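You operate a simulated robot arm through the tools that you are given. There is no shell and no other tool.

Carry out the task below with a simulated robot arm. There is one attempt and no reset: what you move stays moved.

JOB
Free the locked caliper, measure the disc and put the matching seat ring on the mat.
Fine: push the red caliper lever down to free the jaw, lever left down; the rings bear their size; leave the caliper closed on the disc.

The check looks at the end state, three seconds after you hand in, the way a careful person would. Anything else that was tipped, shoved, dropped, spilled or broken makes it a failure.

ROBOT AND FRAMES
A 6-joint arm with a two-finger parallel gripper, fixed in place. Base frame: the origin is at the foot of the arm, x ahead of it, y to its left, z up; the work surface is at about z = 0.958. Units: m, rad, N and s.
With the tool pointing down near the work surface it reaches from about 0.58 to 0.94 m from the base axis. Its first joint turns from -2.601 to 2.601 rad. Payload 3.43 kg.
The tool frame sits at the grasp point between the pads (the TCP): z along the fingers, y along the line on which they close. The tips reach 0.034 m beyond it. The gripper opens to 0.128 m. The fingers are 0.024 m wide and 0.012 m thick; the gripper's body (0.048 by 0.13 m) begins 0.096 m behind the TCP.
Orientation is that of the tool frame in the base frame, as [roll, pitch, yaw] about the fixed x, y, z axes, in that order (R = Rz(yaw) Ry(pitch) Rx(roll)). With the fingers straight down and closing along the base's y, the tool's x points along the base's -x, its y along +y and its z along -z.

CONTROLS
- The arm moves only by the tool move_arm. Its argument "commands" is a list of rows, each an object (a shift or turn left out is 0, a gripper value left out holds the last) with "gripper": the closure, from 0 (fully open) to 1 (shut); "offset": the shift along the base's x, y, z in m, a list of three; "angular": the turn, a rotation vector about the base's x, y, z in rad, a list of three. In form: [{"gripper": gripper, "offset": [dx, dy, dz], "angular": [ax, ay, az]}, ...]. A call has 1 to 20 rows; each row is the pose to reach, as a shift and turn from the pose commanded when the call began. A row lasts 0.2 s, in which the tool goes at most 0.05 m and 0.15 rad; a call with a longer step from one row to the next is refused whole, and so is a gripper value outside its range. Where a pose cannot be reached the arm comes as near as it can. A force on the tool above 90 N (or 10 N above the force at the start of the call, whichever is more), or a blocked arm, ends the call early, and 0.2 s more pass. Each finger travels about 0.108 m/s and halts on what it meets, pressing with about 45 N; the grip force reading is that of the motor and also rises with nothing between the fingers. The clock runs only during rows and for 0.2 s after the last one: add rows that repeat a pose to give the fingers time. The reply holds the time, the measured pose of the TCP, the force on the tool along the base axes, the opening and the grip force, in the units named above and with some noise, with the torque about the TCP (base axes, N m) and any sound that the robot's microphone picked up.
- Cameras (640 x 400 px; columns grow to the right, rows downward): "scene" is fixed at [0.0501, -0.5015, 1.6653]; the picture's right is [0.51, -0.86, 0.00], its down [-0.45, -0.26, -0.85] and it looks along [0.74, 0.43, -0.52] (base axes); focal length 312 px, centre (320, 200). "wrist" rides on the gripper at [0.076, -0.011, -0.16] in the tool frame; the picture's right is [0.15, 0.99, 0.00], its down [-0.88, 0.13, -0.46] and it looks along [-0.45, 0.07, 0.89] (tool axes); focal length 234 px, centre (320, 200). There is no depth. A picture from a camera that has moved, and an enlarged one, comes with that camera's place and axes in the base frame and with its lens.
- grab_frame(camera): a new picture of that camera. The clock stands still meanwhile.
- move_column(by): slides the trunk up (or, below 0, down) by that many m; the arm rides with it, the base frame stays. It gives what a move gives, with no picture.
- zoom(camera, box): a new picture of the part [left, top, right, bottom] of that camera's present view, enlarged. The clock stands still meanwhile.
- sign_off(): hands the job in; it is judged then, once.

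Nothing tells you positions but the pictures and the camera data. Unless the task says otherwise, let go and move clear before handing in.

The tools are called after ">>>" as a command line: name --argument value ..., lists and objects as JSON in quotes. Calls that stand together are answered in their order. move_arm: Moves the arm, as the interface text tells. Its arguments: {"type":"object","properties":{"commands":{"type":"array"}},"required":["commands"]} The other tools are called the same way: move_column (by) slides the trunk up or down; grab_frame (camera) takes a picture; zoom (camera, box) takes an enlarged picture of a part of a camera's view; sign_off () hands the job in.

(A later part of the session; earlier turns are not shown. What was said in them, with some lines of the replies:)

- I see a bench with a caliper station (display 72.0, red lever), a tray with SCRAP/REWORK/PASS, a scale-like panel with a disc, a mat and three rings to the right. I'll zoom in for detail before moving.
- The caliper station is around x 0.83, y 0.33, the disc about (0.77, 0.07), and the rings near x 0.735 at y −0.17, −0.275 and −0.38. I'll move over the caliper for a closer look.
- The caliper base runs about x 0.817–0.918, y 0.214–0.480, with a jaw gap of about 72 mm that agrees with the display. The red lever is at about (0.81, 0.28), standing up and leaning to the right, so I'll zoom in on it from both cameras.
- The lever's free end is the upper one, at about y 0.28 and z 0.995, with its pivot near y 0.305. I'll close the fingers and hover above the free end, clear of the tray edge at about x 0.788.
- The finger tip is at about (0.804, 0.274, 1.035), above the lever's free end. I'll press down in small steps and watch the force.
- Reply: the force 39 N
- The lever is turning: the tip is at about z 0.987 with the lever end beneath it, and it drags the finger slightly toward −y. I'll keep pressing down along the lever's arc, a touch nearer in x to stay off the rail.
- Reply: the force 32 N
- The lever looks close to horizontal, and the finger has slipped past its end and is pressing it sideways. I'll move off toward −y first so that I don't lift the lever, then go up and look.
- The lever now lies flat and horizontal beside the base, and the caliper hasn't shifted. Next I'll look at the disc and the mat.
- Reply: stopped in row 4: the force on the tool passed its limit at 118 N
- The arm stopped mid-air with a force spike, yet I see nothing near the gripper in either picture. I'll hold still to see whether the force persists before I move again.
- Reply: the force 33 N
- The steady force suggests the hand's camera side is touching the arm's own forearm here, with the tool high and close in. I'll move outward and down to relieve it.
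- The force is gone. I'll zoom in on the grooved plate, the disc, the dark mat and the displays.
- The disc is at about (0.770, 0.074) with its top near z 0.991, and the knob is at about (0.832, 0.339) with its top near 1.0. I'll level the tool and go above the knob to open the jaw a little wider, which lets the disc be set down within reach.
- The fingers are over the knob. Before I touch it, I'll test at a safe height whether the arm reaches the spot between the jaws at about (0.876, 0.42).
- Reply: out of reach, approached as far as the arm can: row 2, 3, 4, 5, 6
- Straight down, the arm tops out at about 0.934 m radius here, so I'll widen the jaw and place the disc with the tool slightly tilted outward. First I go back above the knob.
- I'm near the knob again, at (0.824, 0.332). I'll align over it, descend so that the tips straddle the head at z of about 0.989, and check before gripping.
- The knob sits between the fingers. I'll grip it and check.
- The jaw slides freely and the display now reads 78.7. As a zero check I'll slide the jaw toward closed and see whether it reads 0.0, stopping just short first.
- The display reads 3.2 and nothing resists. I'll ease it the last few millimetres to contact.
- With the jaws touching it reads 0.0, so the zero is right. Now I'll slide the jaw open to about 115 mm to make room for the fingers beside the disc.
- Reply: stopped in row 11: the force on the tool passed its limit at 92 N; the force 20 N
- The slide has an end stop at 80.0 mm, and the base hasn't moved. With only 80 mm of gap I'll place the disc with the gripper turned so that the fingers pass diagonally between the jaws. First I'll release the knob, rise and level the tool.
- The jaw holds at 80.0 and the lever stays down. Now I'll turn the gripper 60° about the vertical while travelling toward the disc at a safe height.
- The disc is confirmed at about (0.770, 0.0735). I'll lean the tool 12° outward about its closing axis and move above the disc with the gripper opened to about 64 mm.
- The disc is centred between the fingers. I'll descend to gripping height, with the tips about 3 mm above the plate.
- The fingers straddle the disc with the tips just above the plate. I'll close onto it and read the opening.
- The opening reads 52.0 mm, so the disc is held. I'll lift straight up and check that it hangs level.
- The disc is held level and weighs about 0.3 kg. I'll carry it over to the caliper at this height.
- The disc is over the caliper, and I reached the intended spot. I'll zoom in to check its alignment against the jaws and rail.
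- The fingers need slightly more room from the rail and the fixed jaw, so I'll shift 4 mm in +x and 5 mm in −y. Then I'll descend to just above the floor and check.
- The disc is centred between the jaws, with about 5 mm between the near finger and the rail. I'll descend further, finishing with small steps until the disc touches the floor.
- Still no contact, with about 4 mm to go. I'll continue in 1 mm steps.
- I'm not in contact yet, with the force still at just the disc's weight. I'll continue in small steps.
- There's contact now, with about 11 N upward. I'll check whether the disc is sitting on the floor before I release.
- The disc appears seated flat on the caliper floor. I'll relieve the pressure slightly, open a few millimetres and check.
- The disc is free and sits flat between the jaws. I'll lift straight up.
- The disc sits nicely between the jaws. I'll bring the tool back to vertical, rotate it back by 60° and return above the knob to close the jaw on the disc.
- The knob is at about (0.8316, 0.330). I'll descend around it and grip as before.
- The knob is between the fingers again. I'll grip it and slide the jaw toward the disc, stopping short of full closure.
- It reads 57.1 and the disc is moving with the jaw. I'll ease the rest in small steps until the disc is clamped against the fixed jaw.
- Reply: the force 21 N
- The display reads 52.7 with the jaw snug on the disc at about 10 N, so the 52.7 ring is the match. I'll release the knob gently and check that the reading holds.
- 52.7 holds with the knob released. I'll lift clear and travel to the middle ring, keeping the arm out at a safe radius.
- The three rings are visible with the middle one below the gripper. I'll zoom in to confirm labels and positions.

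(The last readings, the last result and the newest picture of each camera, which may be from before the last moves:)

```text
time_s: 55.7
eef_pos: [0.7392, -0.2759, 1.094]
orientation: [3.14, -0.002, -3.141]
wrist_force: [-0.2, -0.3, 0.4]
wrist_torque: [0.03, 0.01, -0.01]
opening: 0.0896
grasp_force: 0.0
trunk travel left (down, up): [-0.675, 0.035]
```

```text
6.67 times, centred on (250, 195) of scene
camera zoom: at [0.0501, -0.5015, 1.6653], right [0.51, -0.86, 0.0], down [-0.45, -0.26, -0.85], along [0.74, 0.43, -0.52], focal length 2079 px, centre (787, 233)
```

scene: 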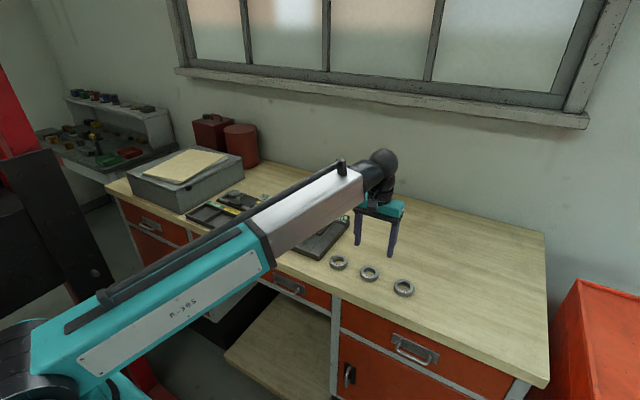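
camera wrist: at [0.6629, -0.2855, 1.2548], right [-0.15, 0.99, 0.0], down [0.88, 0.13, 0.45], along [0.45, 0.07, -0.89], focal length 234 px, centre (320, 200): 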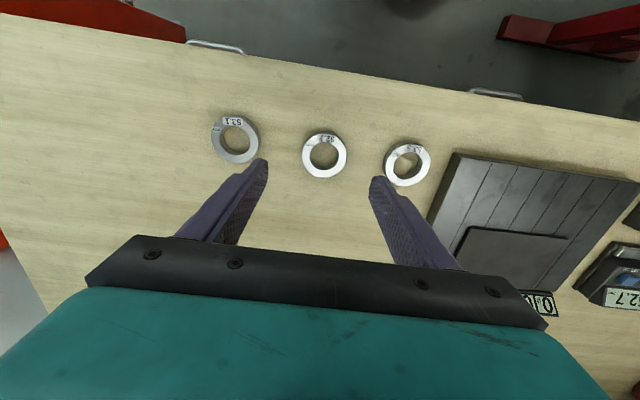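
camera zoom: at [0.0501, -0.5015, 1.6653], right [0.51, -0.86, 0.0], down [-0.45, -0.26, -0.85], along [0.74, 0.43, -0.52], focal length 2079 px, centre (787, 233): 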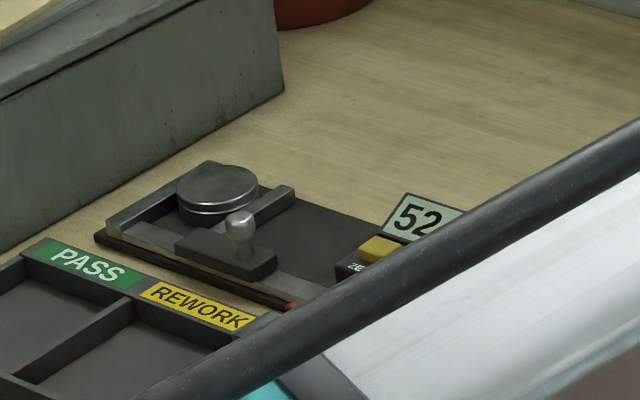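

The 52.7 ring is the middle one, at about (0.745, −0.267). I'll centre over it, descend partway and re-check.

>>> move_arm --commands '[{"gripper": 0.3, "offset": [0.006, 0.009, -0.02]}, {"offset": [0.006, 0.009, -0.045]}, {"offset": [0.006, 0.009, -0.06]}, {"offset": [0.006, 0.009, -0.06]}]'

>>> zoom --camera "wrist" --box '[200, 95, 440, 245]'

>>> zoom --camera "scene" --box '[320, 235, 425, 300]'

```text
time_s: 56.7
eef_pos: [0.7455, -0.2668, 1.0346]
orientation: [3.142, -0.003, -3.139]
wrist_force: [-0.5, -0.2, -0.2]
wrist_torque: [0.01, 0.02, -0.01]
opening: 0.0898
grasp_force: 0.0
trunk travel left (down, up): [-0.675, 0.035]
```

```text
2.67 times, centred on (320, 170) of wrist
camera zoom: at [0.6695, -0.2779, 1.194], right [-0.15, 0.99, 0.0], down [0.88, 0.13, 0.45], along [0.45, 0.07, -0.89], focal length 624 px, centre (320, 280)
```

zoom: 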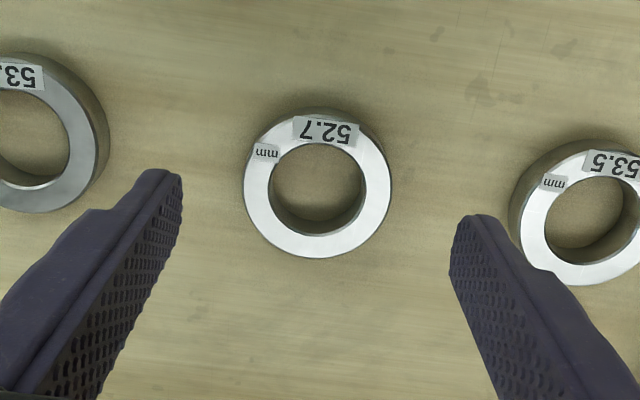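

```text
6.10 times, centred on (372, 268) of scene
camera zoom: at [0.0501, -0.5015, 1.6653], right [0.51, -0.86, 0.0], down [-0.45, -0.26, -0.85], along [0.74, 0.43, -0.52], focal length 1900 px, centre (0, -211)
```

zoom: 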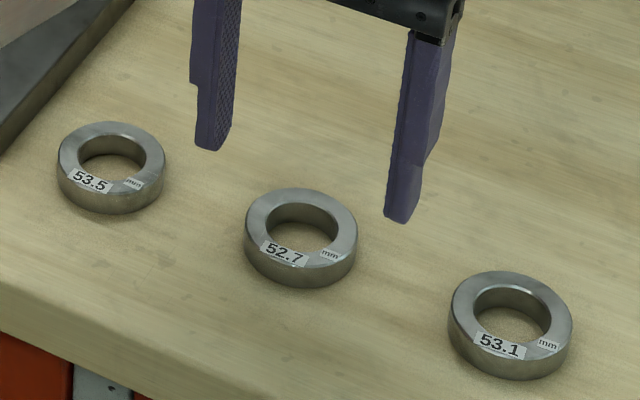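

The ring is well centred and the neighbours have about 20 mm clearance. I'll descend until the tips are about 4 mm above the table.

>>> move_arm --commands '[{"gripper": 0.3, "offset": [-0.002, -0.0005, -0.015]}, {"offset": [-0.002, -0.0005, -0.028]}, {"offset": [-0.002, -0.0005, -0.035]}, {"offset": [-0.002, -0.0005, -0.0385]}, {"offset": [-0.002, -0.0005, -0.0385]}]'

>>> zoom --camera "scene" --box '[320, 235, 425, 300]'

```text
time_s: 57.9
eef_pos: [0.7427, -0.2644, 0.9952]
orientation: [3.141, 0.0, 3.14]
wrist_force: [0.2, -0.4, -0.8]
wrist_torque: [0.04, -0.01, -0.02]
opening: 0.0895
grasp_force: 0.0
trunk travel left (down, up): [-0.675, 0.035]
```

```text
6.10 times, centred on (372, 268) of scene
camera zoom: at [0.0501, -0.5015, 1.6653], right [0.51, -0.86, 0.0], down [-0.45, -0.26, -0.85], along [0.74, 0.43, -0.52], focal length 1900 px, centre (0, -211)
```

zoom: 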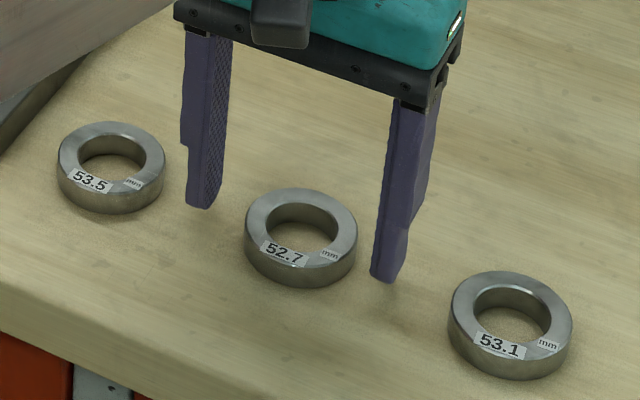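

The fingers straddle the 52.7 ring evenly. I'll close on it.

>>> move_arm --commands '[{"gripper": 0.5, "offset": [0, 0, 0]}, {"gripper": 0.55, "offset": [0, 0, 0]}, {"gripper": 1, "offset": [0, 0, 0]}, {"gripper": 1, "offset": [0, 0, 0]}]'

>>> zoom --camera "scene" --box '[320, 235, 425, 300]'

```text
time_s: 58.9
eef_pos: [0.7423, -0.2641, 0.9954]
orientation: [3.141, -0.002, -3.14]
wrist_force: [-0.6, 0.2, 0.0]
wrist_torque: [0.03, -0.01, 0.01]
opening: 0.0569
grasp_force: 44.5
trunk travel left (down, up): [-0.675, 0.035]
```

```text
6.10 times, centred on (372, 268) of scene
camera zoom: at [0.0501, -0.5015, 1.6653], right [0.51, -0.86, 0.0], down [-0.45, -0.26, -0.85], along [0.74, 0.43, -0.52], focal length 1900 px, centre (0, -211)
```

zoom: 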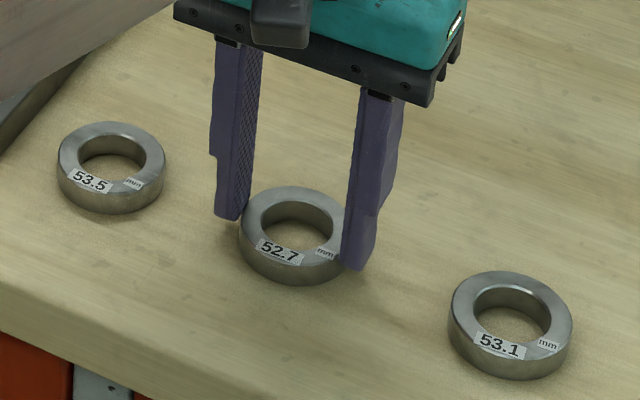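

The ring is gripped, with an opening of 56.9 mm. I'll lift it and carry it over the mat centre near (0.862, 0.025).

>>> move_arm --commands '[{"gripper": 1, "offset": [0, 0, 0.01]}, {"offset": [0, 0, 0.035]}, {"offset": [0, 0, 0.065]}, {"offset": [0.004, 0.01, 0.085]}, {"offset": [0.018, 0.044, 0.085]}, {"offset": [0.033, 0.08, 0.085]}, {"offset": [0.048, 0.116, 0.085]}, {"offset": [0.063, 0.152, 0.085]}, {"offset": [0.078, 0.188, 0.085]}, {"offset": [0.093, 0.224, 0.085]}, {"offset": [0.106, 0.256, 0.085]}, {"offset": [0.115, 0.278, 0.085]}, {"offset": [0.119, 0.288, 0.085]}, {"offset": [0.119, 0.288, 0.085]}]'

>>> grab_frame --camera "wrist"

>>> zoom --camera "scene" --box '[255, 165, 375, 265]'

```text
time_s: 61.9
eef_pos: [0.862, 0.0247, 1.0799]
orientation: [3.142, -0.002, -3.141]
wrist_force: [-0.3, 0.0, -2.0]
wrist_torque: [-0.03, 0.03, -0.02]
opening: 0.0569
grasp_force: 44.8
trunk travel left (down, up): [-0.675, 0.035]
```

```text
taken
camera wrist: at [0.7863, 0.0133, 1.2397], right [-0.15, 0.99, 0.0], down [0.88, 0.13, 0.45], along [0.45, 0.07, -0.89], focal length 234 px, centre (320, 200)
```

wrist: 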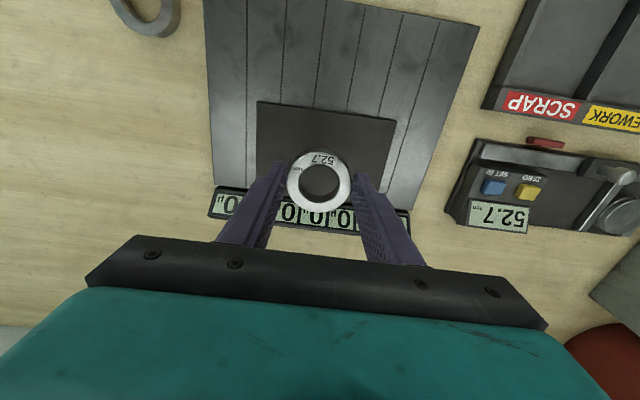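

```text
4.00 times, centred on (315, 215) of scene
camera zoom: at [0.0501, -0.5015, 1.6653], right [0.51, -0.86, 0.0], down [-0.45, -0.26, -0.85], along [0.74, 0.43, -0.52], focal length 1247 px, centre (340, 140)
```

zoom: 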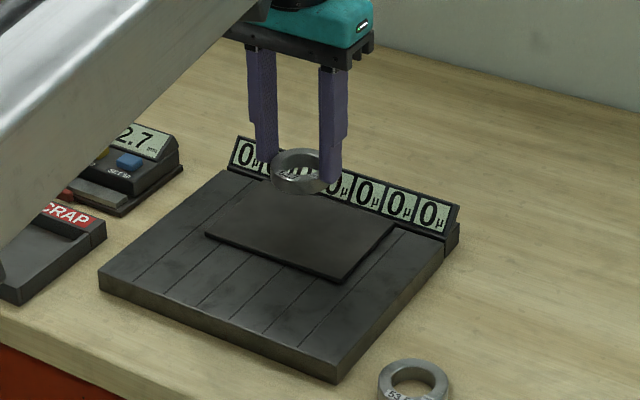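

The ring hangs above the middle of the mat, which spans x 0.814–0.917 and y −0.05–0.10. I'll descend to just above it.

>>> move_arm --commands '[{"gripper": 1, "offset": [0.002, 0, -0.02]}, {"offset": [0.002, 0, -0.038]}, {"offset": [0.002, 0, -0.048]}, {"offset": [0.002, 0, -0.053]}, {"offset": [0.002, 0, -0.053]}]'

>>> zoom --camera "scene" --box '[275, 185, 345, 235]'

```text
time_s: 63.1
eef_pos: [0.8649, 0.0226, 1.0254]
orientation: [-3.142, -0.003, 3.141]
wrist_force: [-0.2, 0.0, -2.5]
wrist_torque: [0.0, 0.03, 0.0]
opening: 0.0567
grasp_force: 44.9
trunk travel left (down, up): [-0.675, 0.035]
```

```text
8.00 times, centred on (310, 210) of scene
camera zoom: at [0.0501, -0.5015, 1.6653], right [0.51, -0.86, 0.0], down [-0.45, -0.26, -0.85], along [0.74, 0.43, -0.52], focal length 2494 px, centre (400, 120)
```

zoom: 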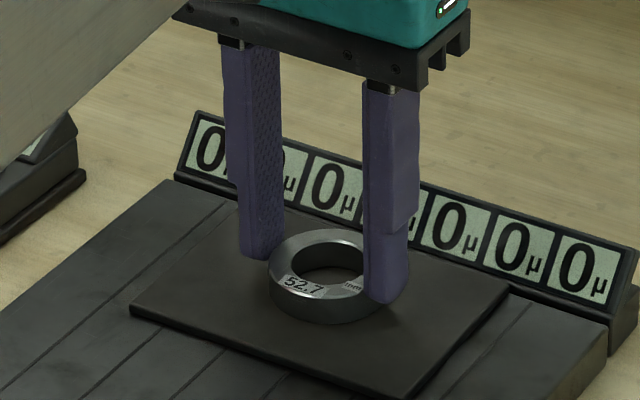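

The ring is nearly down. I'll finish in 1–2 mm steps while watching the force.

>>> move_arm --commands '[{"gripper": 1, "offset": [0, 0, -0.001]}, {"offset": [0, 0, -0.002]}, {"offset": [0, 0, -0.003]}, {"offset": [0, 0, -0.003]}]'

>>> move_arm --commands '[{"gripper": 1, "offset": [0, 0, -0.001]}, {"offset": [0, 0, -0.001]}]'

>>> move_arm --commands '[{"gripper": 1, "offset": [0, 0, -0.001]}, {"offset": [0, 0, -0.001]}]'

```text
time_s: 64.1
eef_pos: [0.8646, 0.0234, 1.0257]
orientation: [3.141, 0.003, -3.139]
wrist_force: [3.2, 1.5, 21.0]
wrist_torque: [0.05, 0.05, -0.02]
opening: 0.057
grasp_force: 44.6
trunk travel left (down, up): [-0.675, 0.035]
```

```text
time_s: 64.7
eef_pos: [0.8643, 0.0235, 1.024]
orientation: [3.14, 0.004, 3.14]
wrist_force: [5.3, 3.5, 30.1]
wrist_torque: [0.11, -0.09, 0.03]
opening: 0.057
grasp_force: 45.0
trunk travel left (down, up): [-0.675, 0.035]
```

```text
time_s: 65.3
eef_pos: [0.8638, 0.0229, 1.0217]
orientation: [3.141, 0.003, 3.141]
wrist_force: [6.4, 0.9, 28.2]
wrist_torque: [0.05, -0.39, -0.09]
opening: 0.057
grasp_force: 44.4
trunk travel left (down, up): [-0.675, 0.035]
```

The ring is firmly on the mat. I'll ease the pressure slightly and then open the gripper.

>>> move_arm --commands '[{"gripper": 1, "offset": [0, 0, 0.001]}, {"gripper": 1, "offset": [0, 0, 0.003]}, {"gripper": 1, "offset": [0, 0, 0.003]}]'

>>> zoom --camera "scene" --box '[275, 185, 345, 235]'

```text
time_s: 66.1
eef_pos: [0.8624, 0.023, 1.0225]
orientation: [-3.141, -0.005, -3.141]
wrist_force: [-0.2, 0.8, 1.2]
wrist_torque: [0.09, -0.06, 0.0]
opening: 0.0567
grasp_force: 44.9
trunk travel left (down, up): [-0.675, 0.035]
```

```text
8.00 times, centred on (310, 210) of scene
camera zoom: at [0.0501, -0.5015, 1.6653], right [0.51, -0.86, 0.0], down [-0.45, -0.26, -0.85], along [0.74, 0.43, -0.52], focal length 2494 px, centre (400, 120)
```

zoom: 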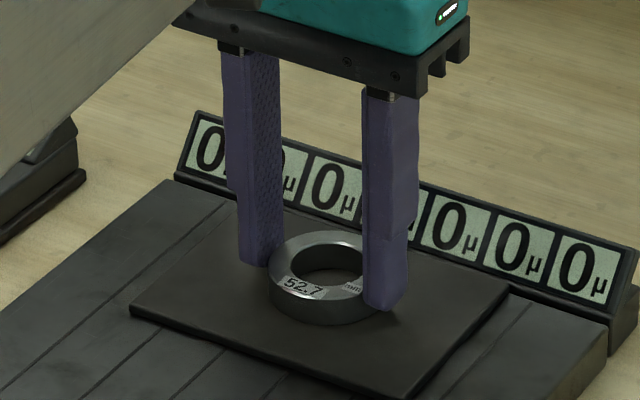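

The ring rests flat on the mat with the force now near zero. I'll open the fingers and then lift away.

>>> move_arm --commands '[{"gripper": 0.5, "offset": [0, 0, 0]}, {"gripper": 0.42, "offset": [0, 0, 0.0]}, {"gripper": 0.42, "offset": [0, 0, 0.0]}, {"offset": [0, 0, 0.015]}, {"offset": [0, 0, 0.04]}, {"offset": [0, 0, 0.07]}, {"offset": [0, 0, 0.07]}]'

>>> grab_frame --camera "wrist"

>>> zoom --camera "scene" --box '[255, 165, 375, 265]'

```text
time_s: 67.7
eef_pos: [0.8641, 0.0205, 1.0961]
orientation: [3.141, -0.003, -3.141]
wrist_force: [-1.2, -0.2, -0.2]
wrist_torque: [-0.04, -0.01, 0.03]
opening: 0.074
grasp_force: 0.0
trunk travel left (down, up): [-0.675, 0.035]
```

```text
taken
camera wrist: at [0.7887, 0.01, 1.2546], right [-0.15, 0.99, 0.0], down [0.88, 0.13, 0.45], along [0.45, 0.07, -0.89], focal length 234 px, centre (320, 200)
```

wrist: 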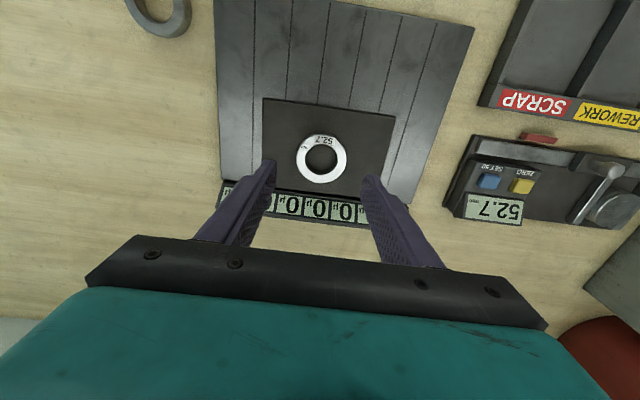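

```text
4.00 times, centred on (315, 215) of scene
camera zoom: at [0.0501, -0.5015, 1.6653], right [0.51, -0.86, 0.0], down [-0.45, -0.26, -0.85], along [0.74, 0.43, -0.52], focal length 1247 px, centre (340, 140)
```

zoom: 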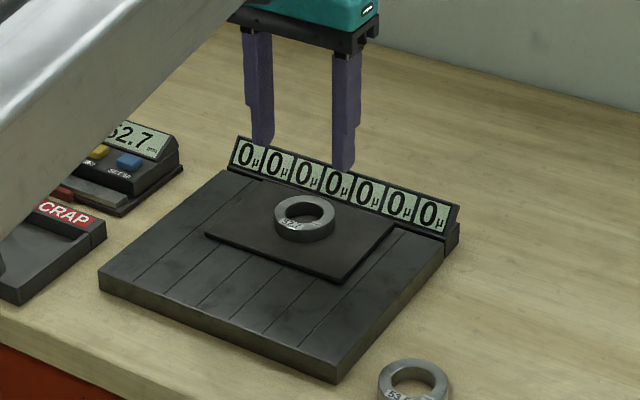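

The 52.7 ring lies in the middle of the mat and the gripper is clear. I'll check the caliper once more before handing in.

>>> zoom --camera "wrist" --box '[440, 110, 640, 235]'

>>> zoom --camera "wrist" --box '[200, 70, 440, 220]'

>>> grab_frame --camera "scene"

```text
3.20 times, centred on (540, 172) of wrist
camera zoom: at [0.7887, 0.01, 1.2546], right [-0.15, 0.99, 0.0], down [0.88, 0.13, 0.45], along [0.45, 0.07, -0.89], focal length 749 px, centre (-384, 288)
```

zoom: 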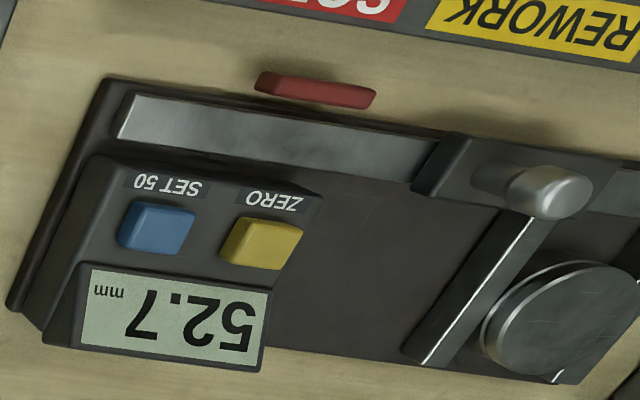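

```text
2.67 times, centred on (320, 145) of wrist
camera zoom: at [0.7887, 0.01, 1.2546], right [-0.15, 0.99, 0.0], down [0.88, 0.13, 0.45], along [0.45, 0.07, -0.89], focal length 624 px, centre (320, 347)
```

zoom: 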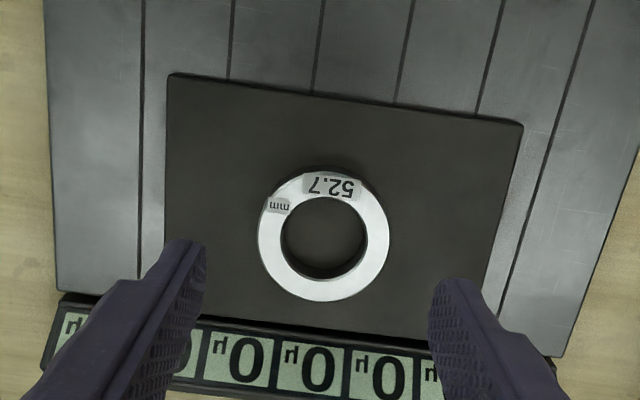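

```text
taken
```

scene: 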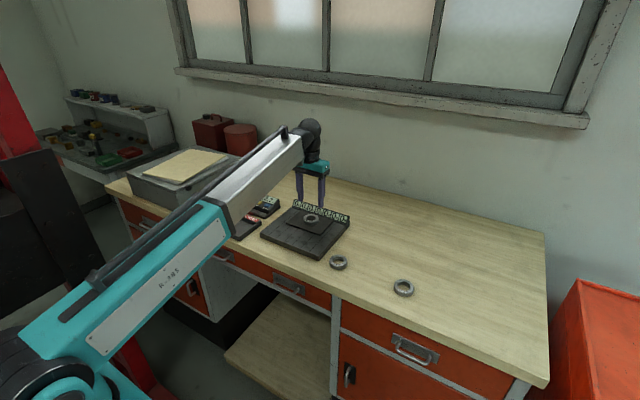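

The lever is down, the caliper reads 52.7 closed on the disc, and the 52.7 ring lies flat on the mat. The other two rings are untouched and the gripper is clear, so I'm handing in.

>>> sign_off

```text
The job is handed in.
```

The job is done and handed in: the caliper is free and closed on the disc, and the 52.7 mm seat ring is on the mat. No result came back from the check.

- **Lever:** the red lever is pushed down and left lying flat beside the base.
- **Measurement:** the caliper read 0.0 with its jaws touching. Closed on the disc it reads 52.7 mm, and that held after I let go of the knob.
- **Ring:** the ring marked 52.7 sits near the middle of the mat. The 53.1 and 53.5 rings stayed where they were.

**Possible concerns:**
- Early on, the arm stopped at 118 N in mid-air, most likely the hand touching its own forearm. I backed it off, and nothing on the bench was near it.
- The slide stop took 92 N when I opened the jaw to its 80.0 mm limit. The caliper base did not appear to move.

The gripper is open, empty and raised clear above the mat.
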